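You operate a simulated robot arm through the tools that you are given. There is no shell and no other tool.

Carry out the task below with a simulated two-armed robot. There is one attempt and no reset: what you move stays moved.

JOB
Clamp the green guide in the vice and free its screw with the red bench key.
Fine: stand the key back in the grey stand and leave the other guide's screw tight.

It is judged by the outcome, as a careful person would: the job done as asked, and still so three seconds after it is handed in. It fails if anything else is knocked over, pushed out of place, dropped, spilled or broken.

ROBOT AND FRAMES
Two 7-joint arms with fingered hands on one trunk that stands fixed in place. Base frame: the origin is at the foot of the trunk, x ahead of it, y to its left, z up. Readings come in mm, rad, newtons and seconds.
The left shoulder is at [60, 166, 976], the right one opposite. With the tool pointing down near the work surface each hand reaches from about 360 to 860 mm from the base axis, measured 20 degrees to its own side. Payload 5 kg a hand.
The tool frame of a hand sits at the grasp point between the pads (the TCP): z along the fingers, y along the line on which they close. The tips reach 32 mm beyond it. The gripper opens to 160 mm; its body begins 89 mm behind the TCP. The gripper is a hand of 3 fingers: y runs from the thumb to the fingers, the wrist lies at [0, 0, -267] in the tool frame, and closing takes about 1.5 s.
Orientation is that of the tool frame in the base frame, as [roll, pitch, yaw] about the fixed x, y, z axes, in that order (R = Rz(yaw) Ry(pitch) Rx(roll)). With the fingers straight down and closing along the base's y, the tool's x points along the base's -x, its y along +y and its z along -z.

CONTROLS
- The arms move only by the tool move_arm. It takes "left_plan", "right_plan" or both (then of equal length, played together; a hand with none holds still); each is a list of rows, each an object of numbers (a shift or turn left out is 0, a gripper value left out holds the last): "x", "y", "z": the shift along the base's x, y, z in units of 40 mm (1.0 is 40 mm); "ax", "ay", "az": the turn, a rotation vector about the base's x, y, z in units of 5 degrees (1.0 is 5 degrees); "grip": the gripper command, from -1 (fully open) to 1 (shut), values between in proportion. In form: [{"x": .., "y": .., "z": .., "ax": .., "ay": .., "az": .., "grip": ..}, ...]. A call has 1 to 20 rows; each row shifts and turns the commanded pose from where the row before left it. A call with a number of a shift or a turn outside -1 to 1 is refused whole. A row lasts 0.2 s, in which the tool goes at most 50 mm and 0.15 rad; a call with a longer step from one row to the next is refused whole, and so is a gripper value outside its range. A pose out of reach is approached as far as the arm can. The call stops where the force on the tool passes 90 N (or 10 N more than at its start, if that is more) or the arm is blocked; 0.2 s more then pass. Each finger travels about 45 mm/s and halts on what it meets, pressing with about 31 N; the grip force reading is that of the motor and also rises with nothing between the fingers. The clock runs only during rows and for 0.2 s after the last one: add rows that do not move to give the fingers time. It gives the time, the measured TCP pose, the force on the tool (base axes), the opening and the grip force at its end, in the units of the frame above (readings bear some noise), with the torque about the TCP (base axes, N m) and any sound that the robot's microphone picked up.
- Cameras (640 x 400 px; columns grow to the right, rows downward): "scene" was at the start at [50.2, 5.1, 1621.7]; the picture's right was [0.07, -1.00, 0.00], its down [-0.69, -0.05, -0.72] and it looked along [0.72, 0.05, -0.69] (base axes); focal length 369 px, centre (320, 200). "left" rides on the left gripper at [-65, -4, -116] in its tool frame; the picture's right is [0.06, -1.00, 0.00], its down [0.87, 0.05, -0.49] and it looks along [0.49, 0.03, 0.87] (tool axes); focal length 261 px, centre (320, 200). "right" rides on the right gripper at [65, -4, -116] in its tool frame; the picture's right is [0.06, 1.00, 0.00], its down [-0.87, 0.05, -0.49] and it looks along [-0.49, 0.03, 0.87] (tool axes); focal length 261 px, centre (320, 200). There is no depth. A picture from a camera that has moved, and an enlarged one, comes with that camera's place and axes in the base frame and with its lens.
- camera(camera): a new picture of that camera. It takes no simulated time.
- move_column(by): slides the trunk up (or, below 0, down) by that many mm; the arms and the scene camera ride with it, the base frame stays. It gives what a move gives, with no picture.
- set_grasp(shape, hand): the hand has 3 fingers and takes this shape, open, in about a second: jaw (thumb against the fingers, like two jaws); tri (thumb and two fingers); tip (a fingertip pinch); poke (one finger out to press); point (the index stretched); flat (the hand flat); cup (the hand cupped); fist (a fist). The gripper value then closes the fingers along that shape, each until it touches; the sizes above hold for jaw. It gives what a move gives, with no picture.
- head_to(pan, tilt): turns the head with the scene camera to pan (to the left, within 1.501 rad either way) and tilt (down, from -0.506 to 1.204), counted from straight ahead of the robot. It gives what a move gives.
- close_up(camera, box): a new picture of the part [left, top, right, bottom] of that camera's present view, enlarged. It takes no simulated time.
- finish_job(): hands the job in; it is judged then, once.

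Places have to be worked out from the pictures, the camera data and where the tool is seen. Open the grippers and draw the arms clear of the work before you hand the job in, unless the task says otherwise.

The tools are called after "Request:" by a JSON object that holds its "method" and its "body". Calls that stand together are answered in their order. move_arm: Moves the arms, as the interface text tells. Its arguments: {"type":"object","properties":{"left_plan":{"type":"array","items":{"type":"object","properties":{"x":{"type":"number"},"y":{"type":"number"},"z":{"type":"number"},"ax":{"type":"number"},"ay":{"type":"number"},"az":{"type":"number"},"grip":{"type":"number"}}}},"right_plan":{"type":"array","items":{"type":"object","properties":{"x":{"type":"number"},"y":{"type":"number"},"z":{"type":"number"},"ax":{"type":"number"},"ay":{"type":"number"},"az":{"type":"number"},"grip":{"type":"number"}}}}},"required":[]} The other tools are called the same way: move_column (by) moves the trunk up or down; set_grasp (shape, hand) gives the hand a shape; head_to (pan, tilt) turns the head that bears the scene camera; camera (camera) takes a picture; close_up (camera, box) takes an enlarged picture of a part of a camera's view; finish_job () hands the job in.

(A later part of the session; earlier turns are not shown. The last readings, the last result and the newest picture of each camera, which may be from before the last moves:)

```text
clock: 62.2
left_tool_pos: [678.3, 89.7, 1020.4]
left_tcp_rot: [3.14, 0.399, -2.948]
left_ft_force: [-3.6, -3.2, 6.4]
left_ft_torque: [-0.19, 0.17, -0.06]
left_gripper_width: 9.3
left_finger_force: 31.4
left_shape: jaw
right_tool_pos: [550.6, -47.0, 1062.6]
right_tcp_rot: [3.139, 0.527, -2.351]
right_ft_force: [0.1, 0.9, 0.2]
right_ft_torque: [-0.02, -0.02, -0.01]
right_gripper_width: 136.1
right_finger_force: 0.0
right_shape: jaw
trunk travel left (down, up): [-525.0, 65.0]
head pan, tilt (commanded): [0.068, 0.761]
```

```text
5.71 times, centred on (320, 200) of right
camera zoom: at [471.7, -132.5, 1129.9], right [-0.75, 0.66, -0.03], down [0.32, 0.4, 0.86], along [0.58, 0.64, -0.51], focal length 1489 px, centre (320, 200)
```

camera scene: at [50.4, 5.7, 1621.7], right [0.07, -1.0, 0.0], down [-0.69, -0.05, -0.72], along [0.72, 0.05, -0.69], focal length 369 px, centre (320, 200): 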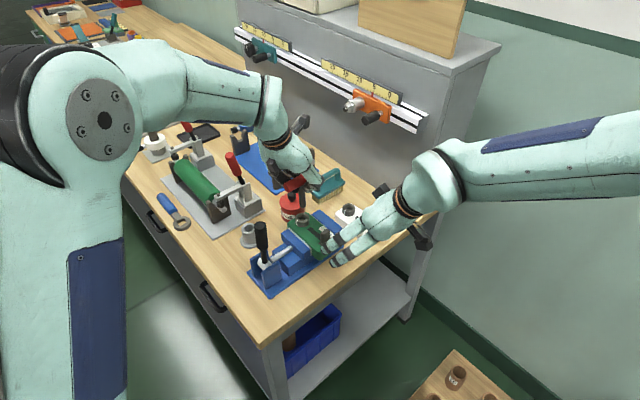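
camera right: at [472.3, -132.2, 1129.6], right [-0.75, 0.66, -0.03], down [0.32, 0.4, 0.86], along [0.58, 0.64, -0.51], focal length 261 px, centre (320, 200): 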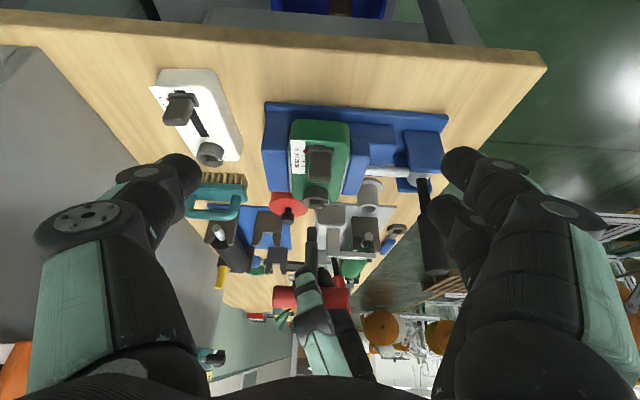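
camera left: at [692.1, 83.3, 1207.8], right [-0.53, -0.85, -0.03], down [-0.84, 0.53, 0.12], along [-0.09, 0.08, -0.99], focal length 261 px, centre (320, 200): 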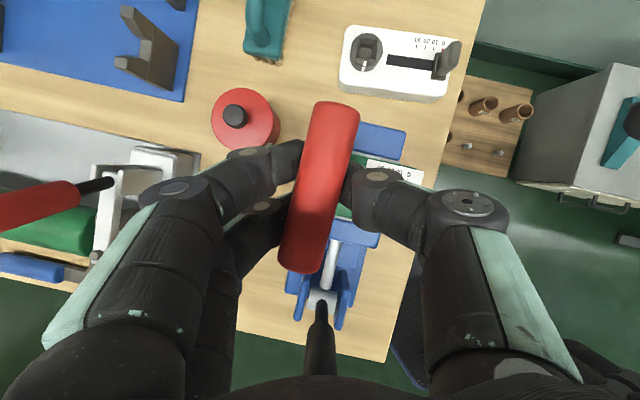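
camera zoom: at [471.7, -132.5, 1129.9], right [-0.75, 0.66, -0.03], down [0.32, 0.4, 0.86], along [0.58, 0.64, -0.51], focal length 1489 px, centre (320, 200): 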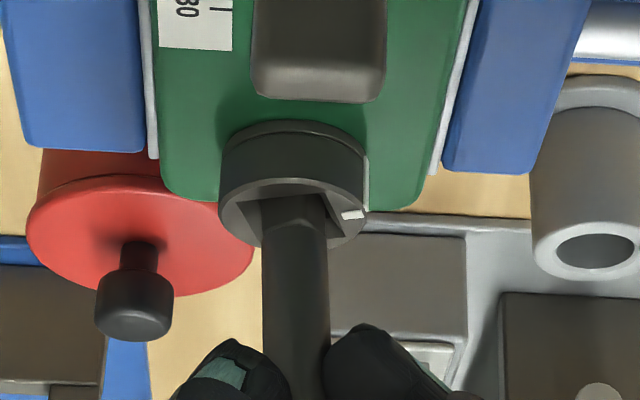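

The square has caught: the screw's white mark and hole now turn with the key, with little torque. I'll continue counter-clockwise another 30°.

Request:
{"method": "move_arm", "body": {"left_plan": [{"x": 0.007, "y": -0.018, "az": 1.0}, {"x": 0.009, "y": -0.017, "az": 1.0}, {"x": 0.01, "y": -0.016, "az": 1.0}, {"x": 0.011, "y": -0.015, "az": 1.0}, {"x": 0.013, "y": -0.014, "az": 1.0}, {"x": 0.014, "y": -0.013, "az": 1.0}, {}]}}

Request:
{"method": "close_up", "body": {"camera": "right", "box": [275, 150, 365, 235]}}

Request:
{"method": "camera", "body": {"camera": "left"}}

Request:
{"method": "camera", "body": {"camera": "scene"}}

```text
clock: 63.8
left_tool_pos: [680.8, 86.3, 1019.0]
left_tcp_rot: [3.141, 0.4, -2.424]
left_ft_force: [0.4, -3.9, 5.8]
left_ft_torque: [-0.25, -0.07, -0.05]
left_gripper_width: 9.2
left_finger_force: 31.1
left_shape: jaw
right_tool_pos: [551.1, -47.6, 1062.5]
right_tcp_rot: [3.14, 0.525, -2.348]
right_ft_force: [0.5, -0.8, -0.5]
right_ft_torque: [-0.03, 0.01, 0.03]
right_gripper_width: 136.0
right_finger_force: 0.0
right_shape: jaw
trunk travel left (down, up): [-525.0, 65.0]
head pan, tilt (commanded): [0.068, 0.761]
```

```text
4.71 times, centred on (320, 192) of right
camera zoom: at [471.9, -132.7, 1129.8], right [-0.75, 0.66, -0.03], down [0.32, 0.4, 0.86], along [0.58, 0.64, -0.51], focal length 1227 px, centre (320, 235)
```

zoom: 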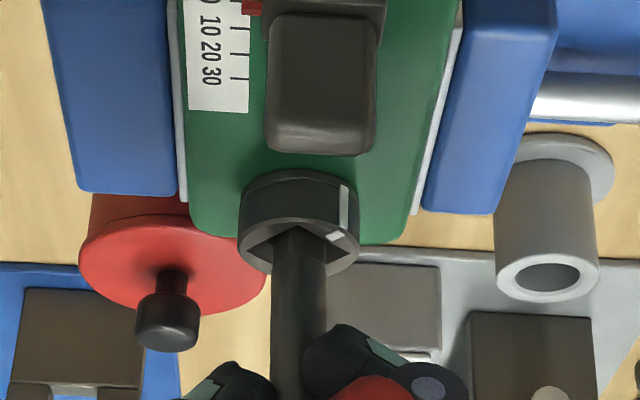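

```text
taken
camera left: at [693.9, 93.0, 1152.1], right [0.61, -0.79, -0.02], down [-0.78, -0.61, 0.12], along [-0.11, -0.05, -0.99], focal length 261 px, centre (320, 200)
```

left: 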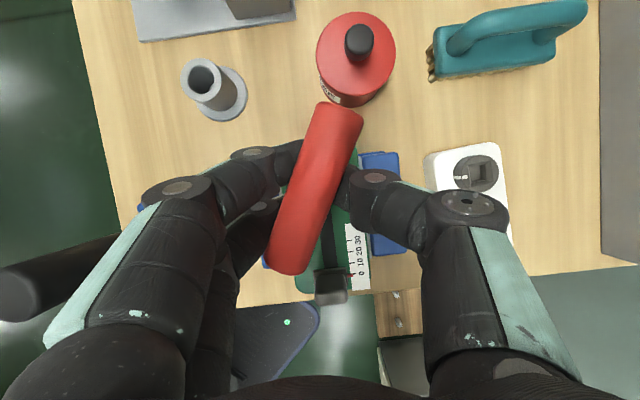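

```text
taken
camera scene: at [49.8, 5.1, 1621.7], right [0.07, -1.0, 0.0], down [-0.69, -0.05, -0.72], along [0.72, 0.05, -0.69], focal length 369 px, centre (320, 200)
```

scene: 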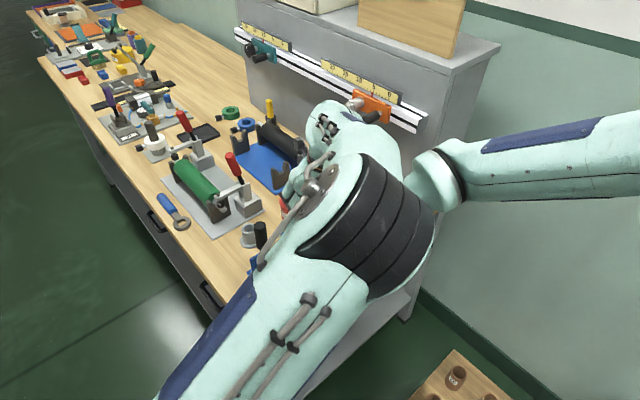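

The screw has turned about 45° with the key. The left elbow is getting close to the right wrist, so I'll shift the right hand 120 mm to the right while keeping it as an observer.

Request:
{"method": "move_arm", "body": {"right_plan": [{"y": -0.8}, {"y": -0.9}, {"y": -0.9}, {"y": -0.4}, {}]}}

Request:
{"method": "camera", "body": {"camera": "right"}}

```text
clock: 65.0
left_tool_pos: [680.7, 86.6, 1019.9]
left_tcp_rot: [3.141, 0.397, -2.425]
left_ft_force: [0.2, -3.1, 7.2]
left_ft_torque: [-0.23, -0.08, -0.05]
left_gripper_width: 9.2
left_finger_force: 31.2
left_shape: jaw
right_tool_pos: [548.2, -167.8, 1063.6]
right_tcp_rot: [3.141, 0.525, -2.349]
right_ft_force: [0.2, -0.3, -0.9]
right_ft_torque: [0.04, 0.02, -0.01]
right_gripper_width: 135.8
right_finger_force: 0.0
right_shape: jaw
trunk travel left (down, up): [-525.0, 65.0]
head pan, tilt (commanded): [0.068, 0.761]
```

```text
taken
camera right: at [470.8, -253.0, 1129.6], right [-0.75, 0.66, -0.03], down [0.32, 0.4, 0.86], along [0.58, 0.64, -0.51], focal length 261 px, centre (320, 200)
```

right: 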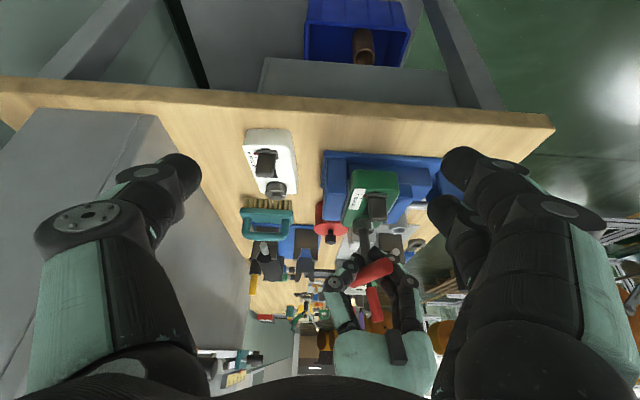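

The view is still usable. I'll continue turning the key counter-clockwise another 40°.

Request:
{"method": "move_arm", "body": {"left_plan": [{"x": 0.013, "y": -0.013, "az": 1.0}, {"x": 0.015, "y": -0.011, "az": 1.0}, {"x": 0.015, "y": -0.01, "az": 1.0}, {"x": 0.016, "y": -0.008, "az": 1.0}, {"x": 0.017, "y": -0.007, "az": 1.0}, {"x": 0.017, "y": -0.006, "az": 1.0}, {"x": 0.018, "y": -0.004, "az": 1.0}, {"x": 0.018, "y": -0.002, "az": 1.0}, {}]}}

Request:
{"method": "close_up", "body": {"camera": "right", "box": [310, 160, 430, 280]}}

Request:
{"method": "camera", "body": {"camera": "left"}}

Request:
{"method": "camera", "body": {"camera": "scene"}}

```text
clock: 67.0
left_tool_pos: [685.7, 83.7, 1021.6]
left_tcp_rot: [3.139, 0.399, -1.729]
left_ft_force: [7.5, -2.3, 8.0]
left_ft_torque: [-0.04, -0.4, -0.09]
left_gripper_width: 9.0
left_finger_force: 31.0
left_shape: jaw
right_tool_pos: [549.0, -168.0, 1062.0]
right_tcp_rot: [3.14, 0.526, -2.349]
right_ft_force: [0.6, 0.7, 0.1]
right_ft_torque: [0.0, -0.02, -0.01]
right_gripper_width: 135.9
right_finger_force: 0.1
right_shape: jaw
trunk travel left (down, up): [-525.0, 65.0]
head pan, tilt (commanded): [0.068, 0.761]
```

```text
3.33 times, centred on (370, 220) of right
camera zoom: at [471.3, -252.9, 1129.3], right [-0.75, 0.66, -0.03], down [0.32, 0.4, 0.86], along [0.58, 0.64, -0.51], focal length 869 px, centre (153, 133)
```

zoom: 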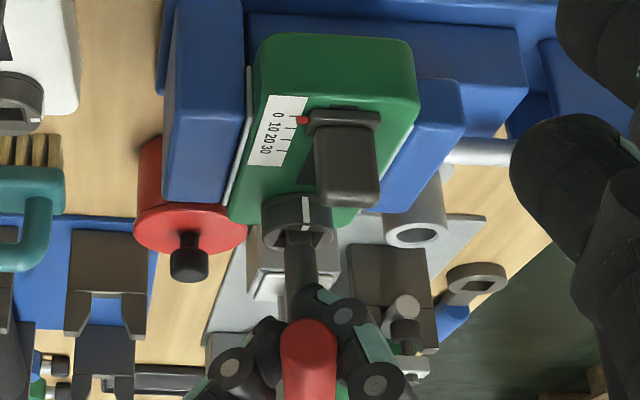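

```text
taken
camera left: at [691.5, 98.3, 1152.0], right [0.98, -0.21, -0.03], down [-0.21, -0.97, 0.12], along [-0.05, -0.11, -0.99], focal length 261 px, centre (320, 200)
```

left: 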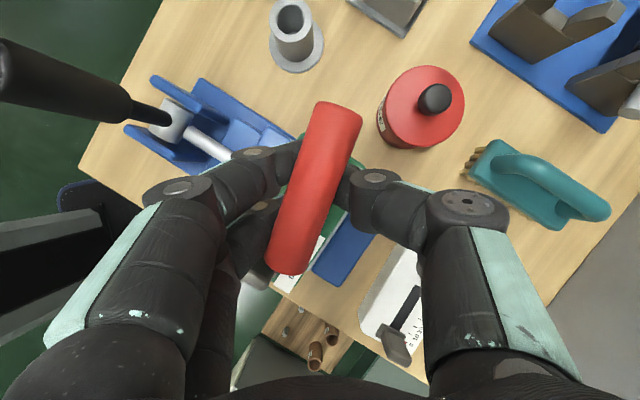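

```text
taken
camera scene: at [50.4, 5.1, 1621.7], right [0.07, -1.0, 0.0], down [-0.69, -0.05, -0.72], along [0.72, 0.05, -0.69], focal length 369 px, centre (320, 200)
```

scene: 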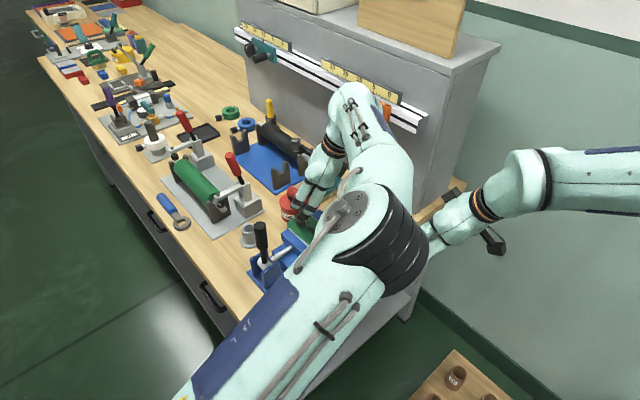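

The screw has turned about 90°; its mark now faces the right-hand camera. I'll go a further 30° for margin and shift the right arm a bit further away at the same time.

Request:
{"method": "move_arm", "body": {"left_plan": [{"x": 0.019, "y": 0.0, "az": 1.0}, {"x": 0.019, "y": 0.001, "az": 1.0}, {"x": 0.019, "y": 0.003, "az": 1.0}, {"x": 0.019, "y": 0.004, "az": 1.0}, {"x": 0.018, "y": 0.006, "az": 1.0}, {"x": 0.018, "y": 0.007, "az": 1.0}, {}], "right_plan": [{"y": -0.25}, {"y": -0.25}, {"y": -0.25}, {"y": -0.25}, {"y": -0.25}, {"y": -0.25}, {}]}}

Request:
{"method": "close_up", "body": {"camera": "right", "box": [310, 140, 450, 280]}}

Request:
{"method": "camera", "body": {"camera": "left"}}

Request:
{"method": "camera", "body": {"camera": "scene"}}

```text
clock: 68.6
left_tool_pos: [690.4, 85.0, 1020.7]
left_tcp_rot: [3.141, 0.402, -1.204]
left_ft_force: [7.2, 0.8, 7.4]
left_ft_torque: [0.12, -0.5, -0.12]
left_gripper_width: 8.8
left_finger_force: 31.0
left_shape: jaw
right_tool_pos: [548.6, -228.0, 1061.3]
right_tcp_rot: [3.141, 0.525, -2.35]
right_ft_force: [0.4, -1.1, 0.4]
right_ft_torque: [0.03, -0.02, -0.03]
right_gripper_width: 136.0
right_finger_force: 0.0
right_shape: jaw
trunk travel left (down, up): [-525.0, 65.0]
head pan, tilt (commanded): [0.068, 0.761]
```

```text
2.86 times, centred on (380, 210) of right
camera zoom: at [471.7, -312.8, 1129.6], right [-0.75, 0.66, -0.03], down [0.32, 0.4, 0.86], along [0.58, 0.64, -0.51], focal length 745 px, centre (149, 171)
```

zoom: 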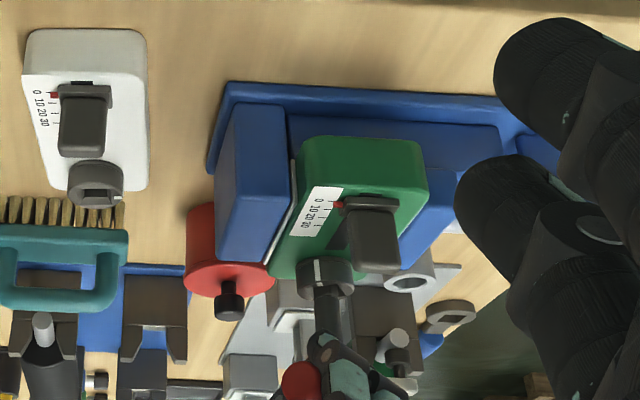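

```text
taken
camera left: at [687.9, 100.5, 1151.9], right [0.95, 0.31, -0.03], down [0.31, -0.95, 0.12], along [0.01, -0.12, -0.99], focal length 261 px, centre (320, 200)
```

left: 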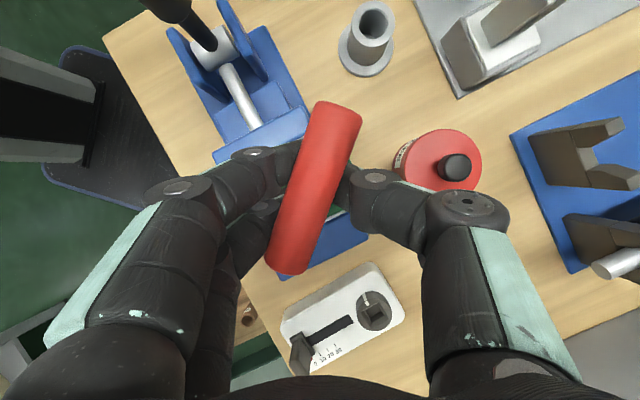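

```text
taken
camera scene: at [50.4, 5.5, 1621.7], right [0.07, -1.0, 0.0], down [-0.69, -0.05, -0.72], along [0.72, 0.05, -0.69], focal length 369 px, centre (320, 200)
```

scene: 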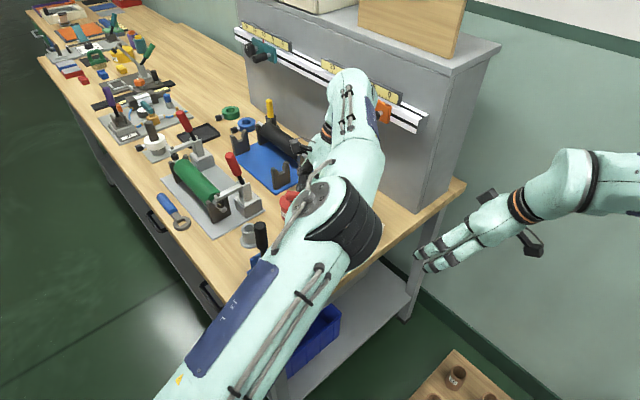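

The mark has now moved about 120°, still with low torque. I'll try a further 30° for a clear margin, watching for any joint limit or a stop.

Request:
{"method": "move_arm", "body": {"left_plan": [{"x": 0.016, "y": 0.009, "az": 1.0}, {"x": 0.015, "y": 0.011, "az": 1.0}, {"x": 0.014, "y": 0.012, "az": 1.0}, {"x": 0.013, "y": 0.013, "az": 1.0}, {"x": 0.012, "y": 0.014, "az": 1.0}, {"x": 0.011, "y": 0.015, "az": 1.0}, {}]}}

Request:
{"method": "close_up", "body": {"camera": "right", "box": [340, 180, 430, 270]}}

Request:
{"method": "camera", "body": {"camera": "left"}}

Request:
{"method": "camera", "body": {"camera": "scene"}}

```text
clock: 70.2
left_tool_pos: [693.9, 87.2, 1019.8]
left_tcp_rot: [-3.141, 0.398, -0.68]
left_ft_force: [8.2, 1.0, 9.6]
left_ft_torque: [0.13, -0.47, -0.08]
left_gripper_width: 8.7
left_finger_force: 30.9
left_shape: jaw
right_tool_pos: [549.7, -227.9, 1061.7]
right_tcp_rot: [3.139, 0.524, -2.348]
right_ft_force: [-0.7, 0.0, 0.2]
right_ft_torque: [-0.02, 0.03, 0.03]
right_gripper_width: 135.8
right_finger_force: 0.0
right_shape: jaw
trunk travel left (down, up): [-525.0, 65.0]
head pan, tilt (commanded): [0.068, 0.761]
```

```text
4.44 times, centred on (385, 225) of right
camera zoom: at [471.6, -312.7, 1129.7], right [-0.75, 0.66, -0.03], down [0.32, 0.4, 0.86], along [0.58, 0.64, -0.51], focal length 1158 px, centre (31, 89)
```

zoom: 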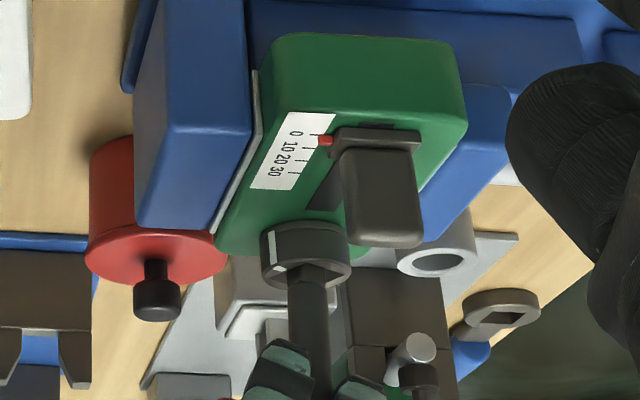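

```text
taken
camera left: at [683.4, 100.9, 1151.8], right [0.67, 0.74, -0.02], down [0.74, -0.67, 0.12], along [0.07, -0.1, -0.99], focal length 261 px, centre (320, 200)
```

left: 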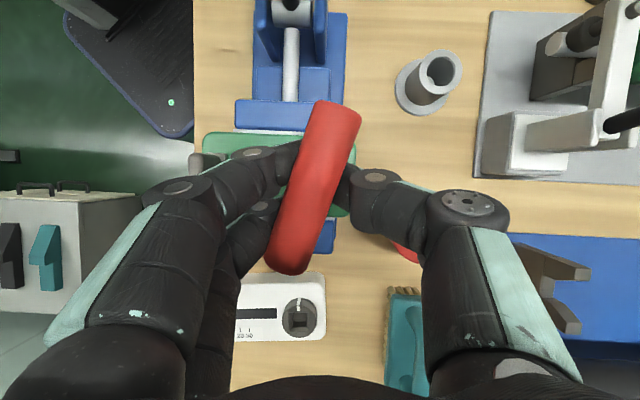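

```text
taken
camera scene: at [50.2, 5.5, 1621.7], right [0.07, -1.0, 0.0], down [-0.69, -0.05, -0.72], along [0.72, 0.05, -0.69], focal length 369 px, centre (320, 200)
```

scene: 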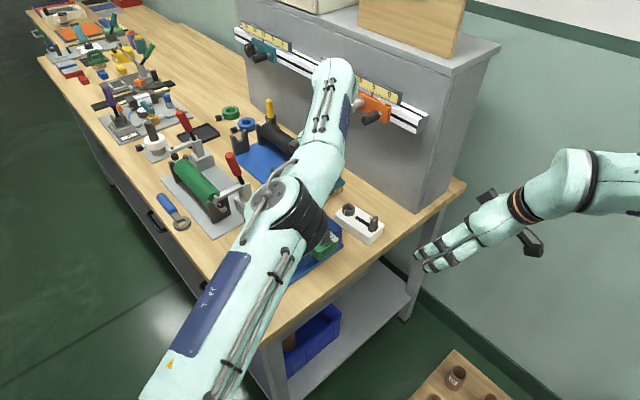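

The screw has turned about 150° counter-clockwise with no stop and low torque, so it is well freed. I'll back the key off 15° within its play to unload it, then lift it straight out.

Request:
{"method": "move_arm", "body": {"left_plan": [{"x": -0.011, "y": -0.015, "az": -1.0}, {"x": -0.012, "y": -0.014, "az": -1.0}, {"x": -0.013, "y": -0.013, "az": -1.0}, {"z": 0.2}, {"z": 0.4}, {"z": 0.5}, {"z": 0.5}, {}]}}

Request:
{"method": "close_up", "body": {"camera": "right", "box": [340, 180, 430, 290]}}

Request:
{"method": "camera", "body": {"camera": "left"}}

```text
clock: 72.0
left_tool_pos: [693.9, 84.9, 1084.9]
left_tcp_rot: [3.139, 0.397, -0.943]
left_ft_force: [0.3, -0.2, -0.8]
left_ft_torque: [0.03, 0.0, -0.01]
left_gripper_width: 8.0
left_finger_force: 31.0
left_shape: jaw
right_tool_pos: [549.1, -228.6, 1061.7]
right_tcp_rot: [3.141, 0.525, -2.35]
right_ft_force: [0.5, -0.4, -0.7]
right_ft_torque: [-0.01, 0.04, 0.0]
right_gripper_width: 135.8
right_finger_force: 0.1
right_shape: jaw
trunk travel left (down, up): [-525.0, 65.0]
head pan, tilt (commanded): [0.068, 0.761]
```

```text
3.64 times, centred on (385, 235) of right
camera zoom: at [471.7, -312.9, 1129.5], right [-0.75, 0.66, -0.03], down [0.32, 0.4, 0.86], along [0.58, 0.64, -0.51], focal length 948 px, centre (84, 73)
```

zoom: 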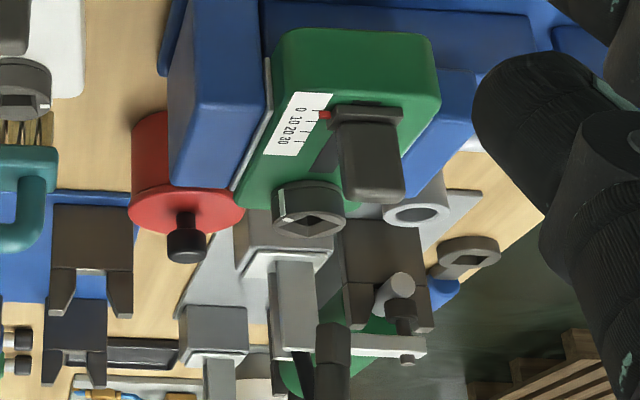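

```text
taken
camera left: at [686.2, 100.8, 1216.1], right [0.84, 0.54, -0.03], down [0.54, -0.83, 0.12], along [0.04, -0.11, -0.99], focal length 261 px, centre (320, 200)
```

left: 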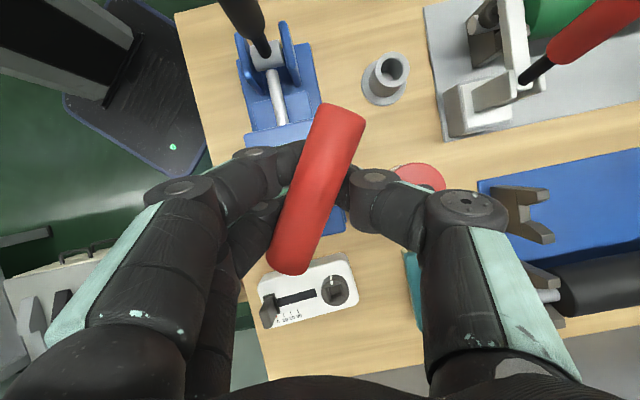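

The key is out and the socket's mark has kept its new angle. I'll rotate the left hand back (−95° first) above the guide at this height.

Request:
{"method": "move_arm", "body": {"left_plan": [{"x": -0.02, "az": -1.0}, {"x": -0.02, "az": -1.0}, {"x": -0.02, "az": -1.0}, {"x": -0.02, "az": -1.0}, {"x": -0.02, "az": -1.0}, {"x": -0.02, "az": -1.0}, {"x": -0.02, "az": -1.0}, {"x": -0.02, "az": -1.0}, {"x": -0.02, "az": -1.0}, {"x": -0.02, "az": -1.0}, {"x": -0.02, "az": -1.0}, {"x": -0.02, "az": -1.0}, {"x": -0.02, "az": -1.0}, {"x": -0.02, "az": -1.0}, {"x": -0.02, "az": -1.0}, {"x": -0.02, "az": -1.0}, {"x": -0.02, "az": -1.0}, {"x": -0.02, "az": -1.0}, {"x": -0.02, "az": -1.0}, {}]}}

Request:
{"method": "camera", "body": {"camera": "scene"}}

Request:
{"method": "camera", "body": {"camera": "left"}}

```text
clock: 76.2
left_tool_pos: [678.3, 85.5, 1082.6]
left_tcp_rot: [3.138, 0.399, -2.604]
left_ft_force: [0.3, 0.1, -1.3]
left_ft_torque: [-0.01, 0.01, 0.02]
left_gripper_width: 8.0
left_finger_force: 31.2
left_shape: jaw
right_tool_pos: [550.5, -227.7, 1061.9]
right_tcp_rot: [3.14, 0.526, -2.348]
right_ft_force: [-0.1, -0.7, 0.4]
right_ft_torque: [0.01, 0.02, -0.02]
right_gripper_width: 135.9
right_finger_force: 0.1
right_shape: jaw
trunk travel left (down, up): [-525.0, 65.0]
head pan, tilt (commanded): [0.068, 0.761]
```

```text
taken
camera scene: at [50.4, 5.3, 1621.7], right [0.07, -1.0, 0.0], down [-0.69, -0.05, -0.72], along [0.72, 0.05, -0.69], focal length 369 px, centre (320, 200)
```

scene: 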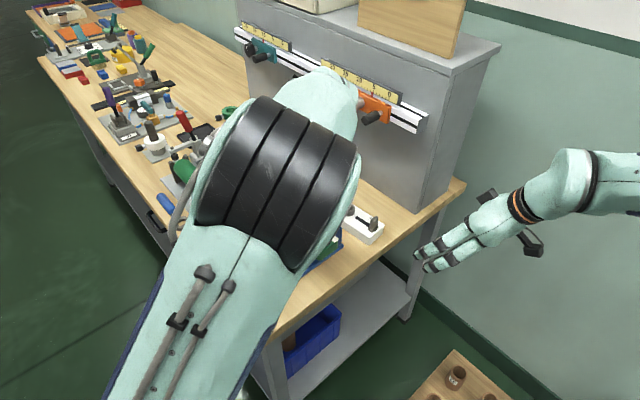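

```text
taken
camera left: at [691.5, 90.1, 1215.5], right [0.46, -0.89, -0.03], down [-0.88, -0.46, 0.12], along [-0.11, -0.03, -0.99], focal length 261 px, centre (320, 200)
```

left: 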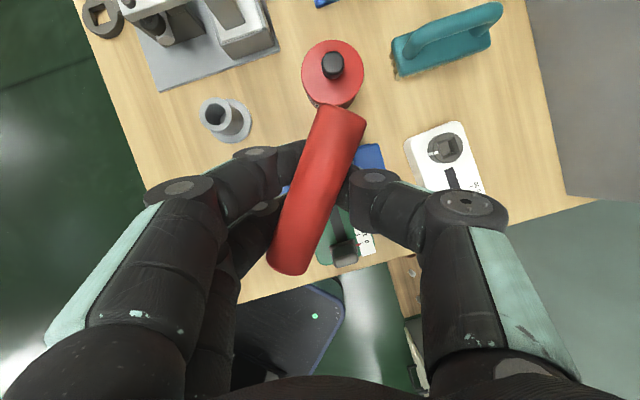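

I'll continue rotating back 75° to the pick-up orientation, still above the guide.

Request:
{"method": "move_arm", "body": {"left_plan": [{"y": 0.02, "az": -1.0}, {"y": 0.02, "az": -1.0}, {"y": 0.02, "az": -1.0}, {"y": 0.02, "az": -1.0}, {"y": 0.02, "az": -1.0}, {"y": 0.02, "az": -1.0}, {"y": 0.02, "az": -1.0}, {"y": 0.02, "az": -1.0}, {"y": 0.02, "az": -1.0}, {"y": 0.02, "az": -1.0}, {"y": 0.02, "az": -1.0}, {"y": 0.02, "az": -1.0}, {"y": 0.02, "az": -1.0}, {"y": 0.02, "az": -1.0}, {"y": 0.02, "az": -1.0}, {}]}}

Request:
{"method": "camera", "body": {"camera": "scene"}}

Request:
{"method": "camera", "body": {"camera": "left"}}

```text
clock: 79.6
left_tool_pos: [677.1, 97.3, 1084.8]
left_tcp_rot: [3.139, 0.399, 2.371]
left_ft_force: [-0.2, -0.4, -2.6]
left_ft_torque: [-0.01, 0.01, -0.01]
left_gripper_width: 7.8
left_finger_force: 31.1
left_shape: jaw
right_tool_pos: [549.6, -227.6, 1062.2]
right_tcp_rot: [3.14, 0.525, -2.349]
right_ft_force: [0.0, 0.3, -0.6]
right_ft_torque: [0.02, 0.02, 0.02]
right_gripper_width: 136.0
right_finger_force: 0.0
right_shape: jaw
trunk travel left (down, up): [-525.0, 65.0]
head pan, tilt (commanded): [0.068, 0.761]
```

```text
taken
camera scene: at [50.2, 5.3, 1621.7], right [0.07, -1.0, 0.0], down [-0.69, -0.05, -0.72], along [0.72, 0.05, -0.69], focal length 369 px, centre (320, 200)
```

scene: 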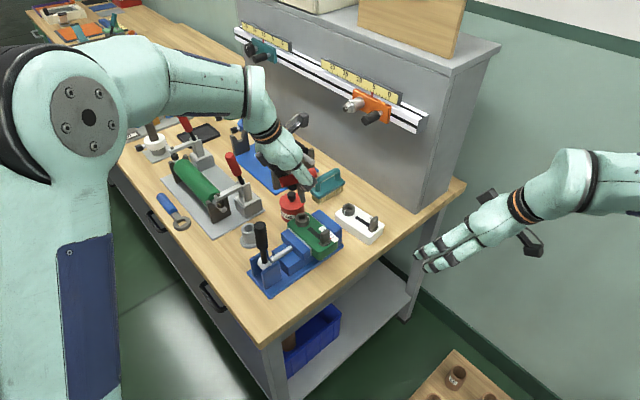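

```text
taken
camera left: at [684.0, 84.7, 1216.0], right [-0.74, -0.68, -0.03], down [-0.67, 0.73, 0.12], along [-0.06, 0.1, -0.99], focal length 261 px, centre (320, 200)
```

left: 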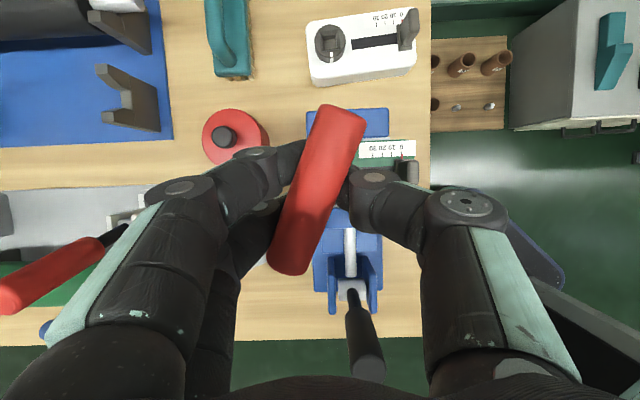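

The left hand is back in its pick-up orientation. I'll check the guide and screw in the scene view, then carry the key over to the stand.

Request:
{"method": "close_up", "body": {"camera": "scene", "box": [270, 170, 400, 270]}}

Request:
{"method": "move_arm", "body": {"left_plan": [{"y": 0.6}, {"y": 0.75}, {"y": 0.75}, {"y": 0.75, "x": 0.03}, {"y": 0.6, "x": 0.03}, {"y": 0.2}, {}]}}

Request:
{"method": "camera", "body": {"camera": "left"}}

Request:
{"method": "close_up", "body": {"camera": "scene", "box": [200, 140, 320, 260]}}

Request:
{"method": "camera", "body": {"camera": "right"}}

```text
4.00 times, centred on (335, 220) of scene
camera zoom: at [50.2, 5.3, 1621.7], right [0.07, -1.0, 0.0], down [-0.69, -0.05, -0.72], along [0.72, 0.05, -0.69], focal length 1477 px, centre (260, 120)
```

zoom: 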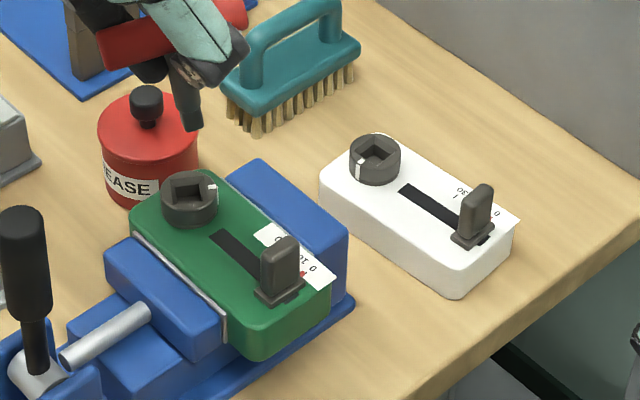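

```text
clock: 81.2
left_tool_pos: [679.8, 244.5, 1085.9]
left_tcp_rot: [3.141, 0.398, 2.373]
left_ft_force: [-0.8, -0.8, -1.9]
left_ft_torque: [0.01, 0.01, -0.02]
left_gripper_width: 7.6
left_finger_force: 30.8
left_shape: jaw
right_tool_pos: [550.0, -227.0, 1061.2]
right_tcp_rot: [3.14, 0.524, -2.349]
right_ft_force: [0.4, -0.3, -0.4]
right_ft_torque: [0.02, 0.01, -0.03]
right_gripper_width: 136.0
right_finger_force: 0.0
right_shape: jaw
trunk travel left (down, up): [-525.0, 65.0]
head pan, tilt (commanded): [0.068, 0.761]
```

```text
taken
camera left: at [687.0, 231.2, 1216.2], right [-0.74, -0.68, -0.03], down [-0.68, 0.73, 0.12], along [-0.06, 0.1, -0.99], focal length 261 px, centre (320, 200)
```

left: 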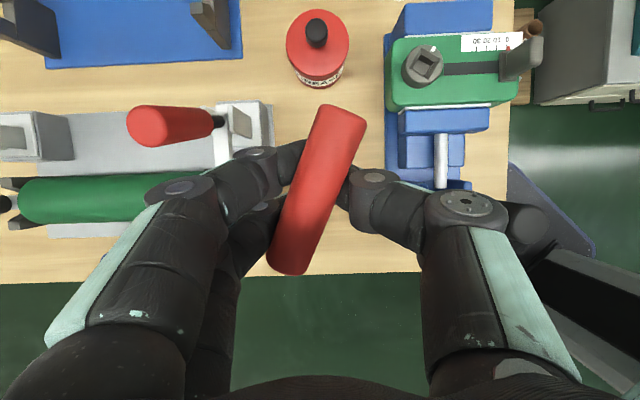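

```text
3.33 times, centred on (260, 200) of scene
camera zoom: at [50.4, 5.7, 1621.7], right [0.07, -1.0, 0.0], down [-0.69, -0.05, -0.72], along [0.72, 0.05, -0.69], focal length 1231 px, centre (520, 200)
```

zoom: 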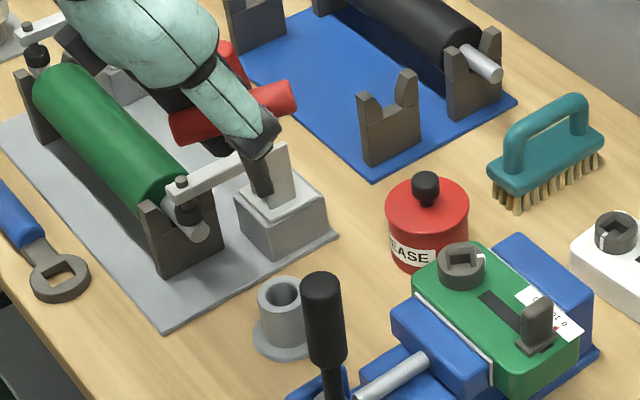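

```text
taken
camera right: at [471.7, -312.6, 1129.6], right [-0.75, 0.66, -0.03], down [0.32, 0.4, 0.86], along [0.58, 0.64, -0.51], focal length 261 px, centre (320, 200)
```

right: 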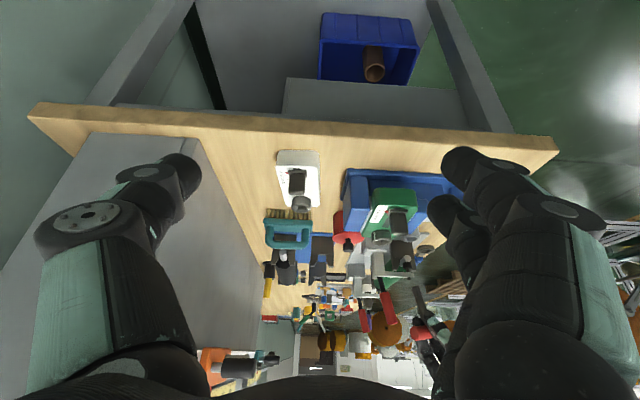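

The straight-down view confirms the screw mark has rotated about 149° counter-clockwise. The stand's tube is at about (687.3,236.5) with its top at z≈900. I'll zoom in on the key tip from both cameras to align it.

Request:
{"method": "close_up", "body": {"camera": "scene", "box": [225, 170, 275, 250]}}

Request:
{"method": "close_up", "body": {"camera": "right", "box": [380, 250, 480, 380]}}

Request:
{"method": "close_up", "body": {"camera": "left", "box": [240, 90, 400, 290]}}

```text
5.00 times, centred on (250, 210) of scene
camera zoom: at [50.4, 5.7, 1621.7], right [0.07, -1.0, 0.0], down [-0.69, -0.05, -0.72], along [0.72, 0.05, -0.69], focal length 1846 px, centre (670, 150)
```

zoom: 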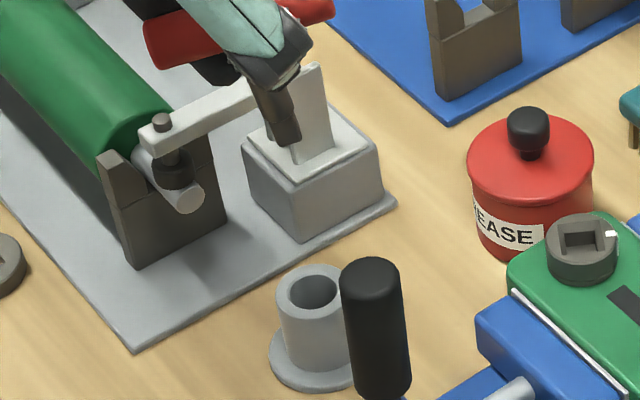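

```text
3.08 times, centred on (430, 315) of right
camera zoom: at [471.7, -312.6, 1129.6], right [-0.75, 0.66, -0.03], down [0.32, 0.4, 0.86], along [0.58, 0.64, -0.51], focal length 802 px, centre (-18, -154)
```

zoom: 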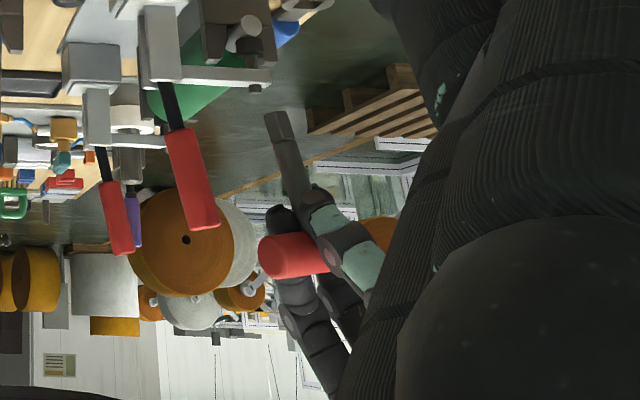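

```text
2.00 times, centred on (320, 190) of left
camera zoom: at [687.0, 231.2, 1216.2], right [-0.74, -0.68, -0.03], down [-0.68, 0.73, 0.12], along [-0.06, 0.1, -0.99], focal length 521 px, centre (320, 220)
```

zoom: 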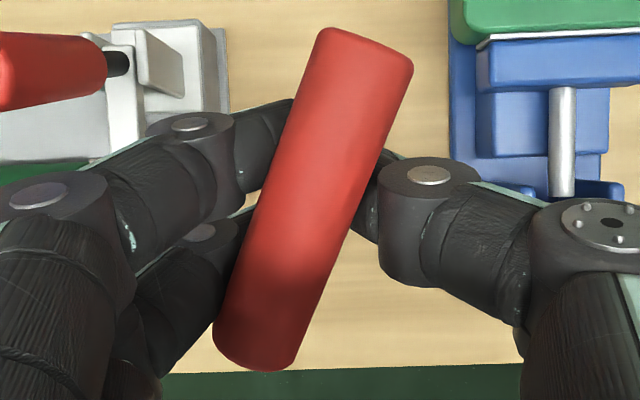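

The key leans again (tip about 12 mm toward the fixed-jaw side and a few mm further out). I'll rotate the left hand to straighten it and re-measure.

Request:
{"method": "move_arm", "body": {"left_plan": [{"ax": 0.23, "ay": 0.875}, {"ax": 0.23, "ay": 0.875}, {}]}}

Request:
{"method": "close_up", "body": {"camera": "scene", "box": [225, 160, 275, 240]}}

Request:
{"method": "close_up", "body": {"camera": "right", "box": [380, 250, 480, 350]}}

Request:
{"method": "close_up", "body": {"camera": "left", "box": [240, 90, 400, 290]}}

```text
clock: 82.0
left_tool_pos: [679.3, 244.1, 1083.9]
left_tcp_rot: [-3.064, 0.258, 2.398]
left_ft_force: [0.9, 0.5, -2.6]
left_ft_torque: [0.0, -0.01, 0.02]
left_gripper_width: 7.8
left_finger_force: 30.3
left_shape: jaw
right_tool_pos: [548.6, -227.1, 1062.9]
right_tcp_rot: [3.14, 0.526, -2.349]
right_ft_force: [-0.3, 0.0, 0.2]
right_ft_torque: [0.02, 0.01, -0.01]
right_gripper_width: 135.8
right_finger_force: 0.1
right_shape: jaw
trunk travel left (down, up): [-525.0, 65.0]
head pan, tilt (commanded): [0.068, 0.761]
```

```text
5.00 times, centred on (250, 200) of scene
camera zoom: at [50.1, 5.7, 1621.7], right [0.07, -1.0, 0.0], down [-0.69, -0.05, -0.72], along [0.72, 0.05, -0.69], focal length 1846 px, centre (670, 200)
```

zoom: 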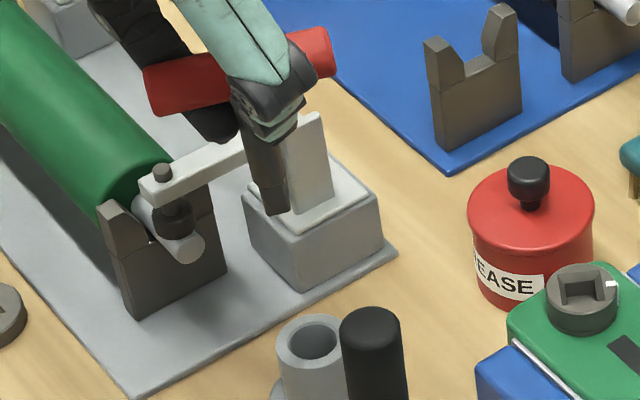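

```text
4.00 times, centred on (430, 300) of right
camera zoom: at [471.6, -312.5, 1129.7], right [-0.75, 0.66, -0.03], down [0.32, 0.4, 0.86], along [0.58, 0.64, -0.51], focal length 1043 px, centre (-120, -200)
```

zoom: 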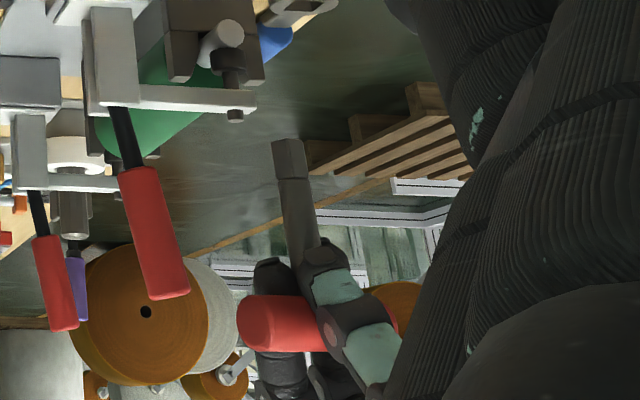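

```text
2.00 times, centred on (320, 190) of left
camera zoom: at [706.6, 225.9, 1212.5], right [-0.73, -0.68, 0.06], down [-0.65, 0.72, 0.25], along [-0.21, 0.14, -0.97], focal length 521 px, centre (320, 220)
```

zoom: 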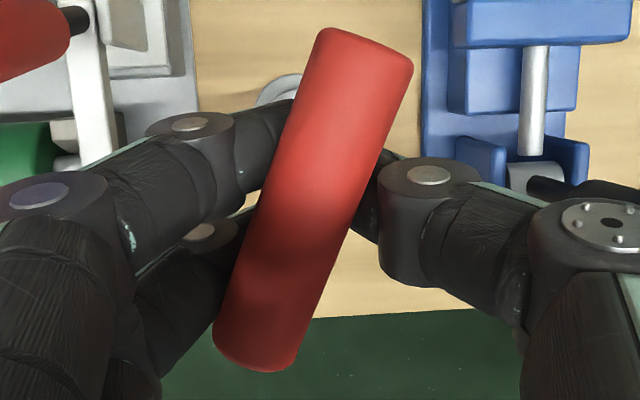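

The key is now vertical, with its tip at about (686.5,241.3,996). I'll shift by (+0.8,−4.5) to line up with the stand and lower to just above its rim.

Request:
{"method": "move_arm", "body": {"left_plan": [{"x": 0.02, "y": -0.112}, {"z": -0.6}, {"z": -0.7}, {"z": -0.6}, {"z": -0.2}, {}]}}

Request:
{"method": "close_up", "body": {"camera": "scene", "box": [225, 175, 275, 255]}}

Request:
{"method": "close_up", "body": {"camera": "right", "box": [370, 210, 470, 310]}}

Request:
{"method": "camera", "body": {"camera": "left"}}

```text
clock: 83.4
left_tool_pos: [681.6, 239.5, 1000.5]
left_tcp_rot: [-3.064, 0.26, 2.398]
left_ft_force: [-0.2, -0.6, -1.7]
left_ft_torque: [-0.01, -0.01, 0.0]
left_gripper_width: 7.8
left_finger_force: 30.7
left_shape: jaw
right_tool_pos: [550.6, -227.2, 1062.3]
right_tcp_rot: [3.14, 0.525, -2.35]
right_ft_force: [-0.8, 0.9, -0.7]
right_ft_torque: [0.01, 0.01, 0.0]
right_gripper_width: 135.7
right_finger_force: 0.1
right_shape: jaw
trunk travel left (down, up): [-525.0, 65.0]
head pan, tilt (commanded): [0.068, 0.761]
```

```text
5.00 times, centred on (250, 215) of scene
camera zoom: at [50.4, 5.6, 1621.7], right [0.07, -1.0, 0.0], down [-0.69, -0.05, -0.72], along [0.72, 0.05, -0.69], focal length 1846 px, centre (670, 125)
```

zoom: 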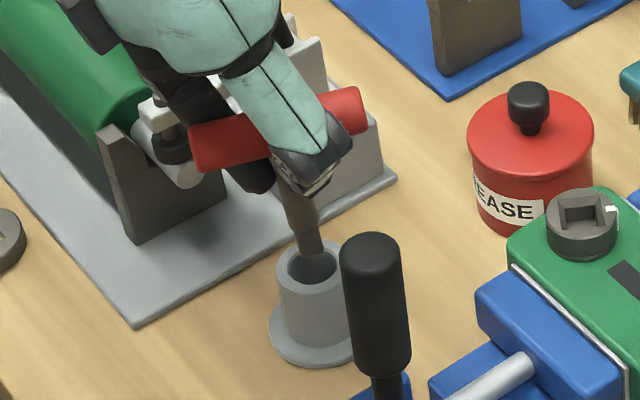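

```text
4.00 times, centred on (420, 260) of right
camera zoom: at [471.7, -312.6, 1129.6], right [-0.75, 0.66, -0.03], down [0.32, 0.4, 0.86], along [0.58, 0.64, -0.51], focal length 1043 px, centre (-80, -40)
```

zoom: 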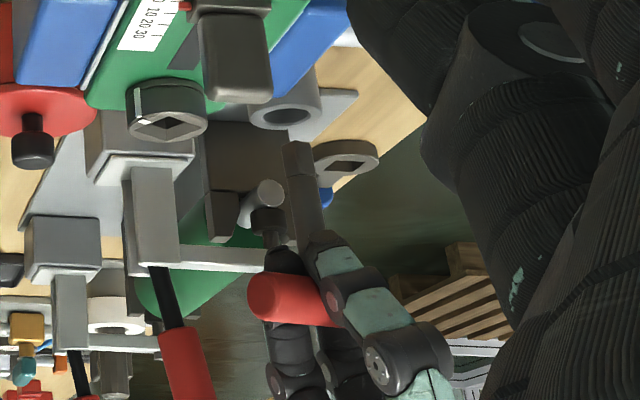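

```text
taken
camera left: at [707.6, 221.0, 1128.4], right [-0.73, -0.68, 0.06], down [-0.65, 0.72, 0.25], along [-0.21, 0.14, -0.97], focal length 261 px, centre (320, 200)
```

left: 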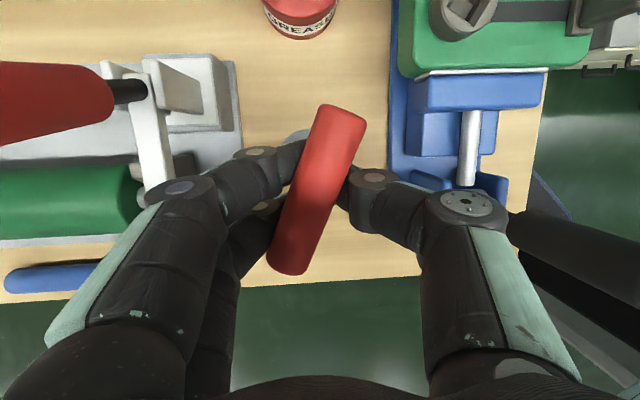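

The tip is just above the stand's hole, about 2 mm short of centre. I'll correct by (+1,+2) and start lowering it in.

Request:
{"method": "move_arm", "body": {"left_plan": [{"x": 0.025, "y": 0.05}, {"z": -0.2}, {"z": -0.2}, {"z": -0.2}, {}]}}

Request:
{"method": "close_up", "body": {"camera": "scene", "box": [225, 175, 275, 255]}}

Request:
{"method": "close_up", "body": {"camera": "right", "box": [380, 210, 440, 280]}}

```text
clock: 84.6
left_tool_pos: [683.1, 242.3, 976.8]
left_tcp_rot: [-3.062, 0.258, 2.398]
left_ft_force: [-0.2, 0.1, -1.8]
left_ft_torque: [0.02, 0.01, -0.01]
left_gripper_width: 8.0
left_finger_force: 30.9
left_shape: jaw
right_tool_pos: [549.4, -227.1, 1062.8]
right_tcp_rot: [3.139, 0.526, -2.349]
right_ft_force: [0.3, -0.6, 0.4]
right_ft_torque: [-0.05, -0.01, 0.0]
right_gripper_width: 135.9
right_finger_force: 0.1
right_shape: jaw
trunk travel left (down, up): [-525.0, 65.0]
head pan, tilt (commanded): [0.068, 0.761]
```

```text
5.00 times, centred on (250, 215) of scene
camera zoom: at [50.3, 5.6, 1621.7], right [0.07, -1.0, 0.0], down [-0.69, -0.05, -0.72], along [0.72, 0.05, -0.69], focal length 1846 px, centre (670, 125)
```

zoom: 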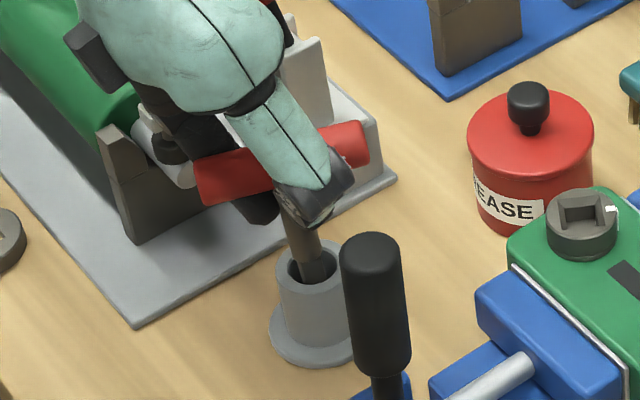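

```text
5.71 times, centred on (410, 245) of right
camera zoom: at [471.6, -312.6, 1129.7], right [-0.75, 0.66, -0.03], down [0.32, 0.4, 0.86], along [0.58, 0.64, -0.51], focal length 1489 px, centre (-194, -57)
```

zoom: 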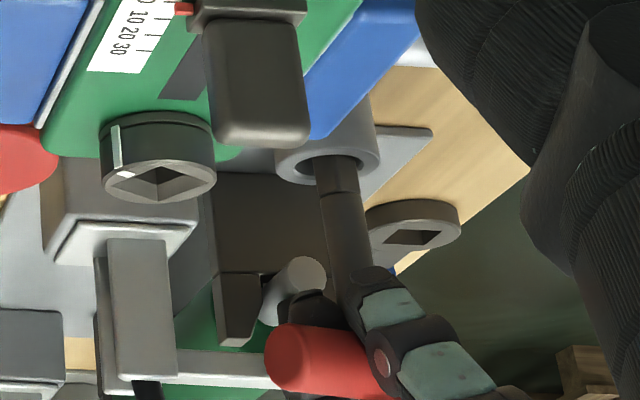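

The tip has entered the stand's tube freely. I'll continue down, checking the force.

Request:
{"method": "move_arm", "body": {"left_plan": [{"z": -0.2}, {"z": -0.2}, {"z": -0.2}, {}]}}

Request:
{"method": "close_up", "body": {"camera": "scene", "box": [225, 175, 275, 255]}}

```text
clock: 85.6
left_tool_pos: [683.0, 241.6, 952.8]
left_tcp_rot: [-3.063, 0.259, 2.398]
left_ft_force: [-0.6, -0.9, -1.8]
left_ft_torque: [-0.01, 0.0, -0.01]
left_gripper_width: 7.9
left_finger_force: 31.3
left_shape: jaw
right_tool_pos: [549.7, -227.1, 1061.2]
right_tcp_rot: [3.141, 0.525, -2.35]
right_ft_force: [-0.6, 0.1, -0.2]
right_ft_torque: [0.01, -0.02, -0.02]
right_gripper_width: 135.9
right_finger_force: 0.1
right_shape: jaw
trunk travel left (down, up): [-525.0, 65.0]
head pan, tilt (commanded): [0.068, 0.761]
```

```text
5.00 times, centred on (250, 215) of scene
camera zoom: at [50.2, 5.6, 1621.7], right [0.07, -1.0, 0.0], down [-0.69, -0.05, -0.72], along [0.72, 0.05, -0.69], focal length 1846 px, centre (670, 125)
```

zoom: 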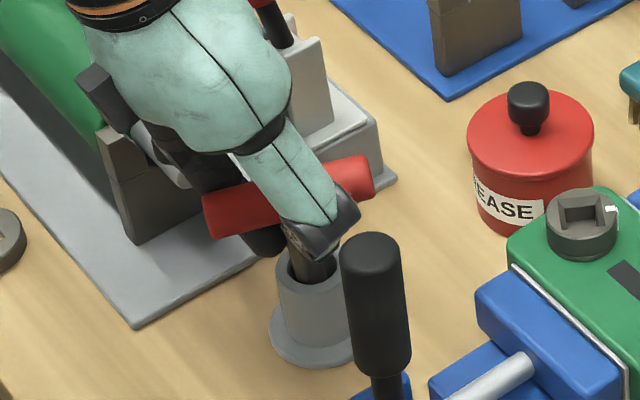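

There's no contact yet, so I'll lower in smaller steps until the key rests on the stand's floor.

Request:
{"method": "move_arm", "body": {"left_plan": [{"z": -0.1}, {"z": -0.1}, {}]}}

```text
clock: 86.4
left_tool_pos: [682.1, 241.7, 944.2]
left_tcp_rot: [-3.063, 0.257, 2.397]
left_ft_force: [-0.2, 0.0, -1.5]
left_ft_torque: [0.02, 0.0, -0.03]
left_gripper_width: 8.0
left_finger_force: 30.6
left_shape: jaw
right_tool_pos: [548.2, -227.3, 1061.5]
right_tcp_rot: [3.14, 0.525, -2.35]
right_ft_force: [-0.1, 0.4, -1.0]
right_ft_torque: [0.0, 0.01, 0.0]
right_gripper_width: 136.0
right_finger_force: 0.1
right_shape: jaw
trunk travel left (down, up): [-525.0, 65.0]
head pan, tilt (commanded): [0.068, 0.761]
```

Request:
{"method": "move_arm", "body": {"left_plan": [{"z": -0.08}, {"z": -0.04}, {}]}}

Request:
{"method": "close_up", "body": {"camera": "scene", "box": [225, 175, 275, 255]}}

Request:
{"method": "close_up", "body": {"camera": "right", "box": [380, 200, 440, 270]}}

```text
clock: 87.2
left_tool_pos: [681.4, 241.6, 939.0]
left_tcp_rot: [-3.065, 0.259, 2.399]
left_ft_force: [-0.2, 0.4, 0.5]
left_ft_torque: [0.03, -0.01, -0.01]
left_gripper_width: 8.0
left_finger_force: 31.1
left_shape: jaw
right_tool_pos: [549.2, -226.6, 1062.4]
right_tcp_rot: [3.141, 0.525, -2.349]
right_ft_force: [0.0, -0.1, 0.8]
right_ft_torque: [-0.01, 0.0, 0.0]
right_gripper_width: 135.9
right_finger_force: 0.1
right_shape: jaw
trunk travel left (down, up): [-525.0, 65.0]
head pan, tilt (commanded): [0.068, 0.761]
```

```text
5.00 times, centred on (250, 215) of scene
camera zoom: at [50.2, 5.6, 1621.7], right [0.07, -1.0, 0.0], down [-0.69, -0.05, -0.72], along [0.72, 0.05, -0.69], focal length 1846 px, centre (670, 125)
```

zoom: 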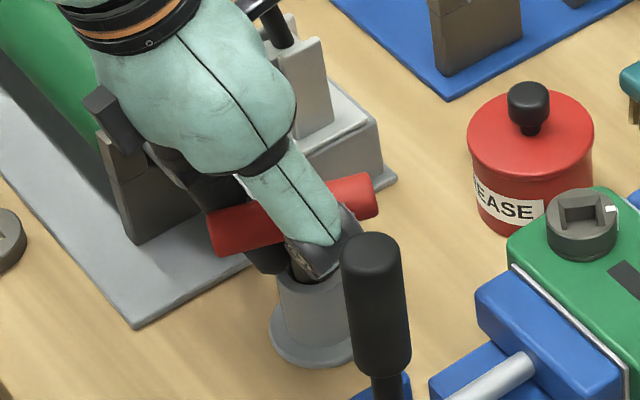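

```text
5.71 times, centred on (410, 235) of right
camera zoom: at [471.6, -312.6, 1129.7], right [-0.75, 0.66, -0.03], down [0.32, 0.4, 0.86], along [0.58, 0.64, -0.51], focal length 1489 px, centre (-194, 0)
```

zoom: 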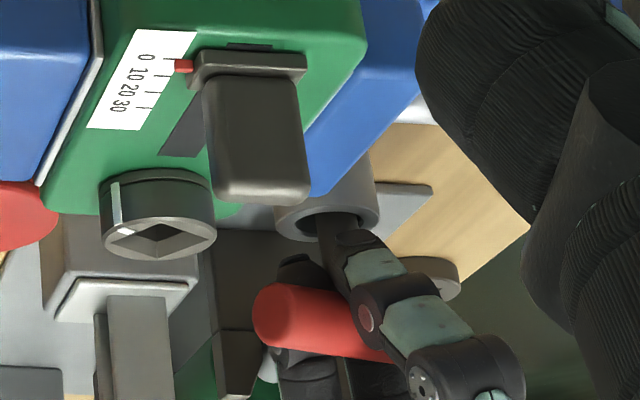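

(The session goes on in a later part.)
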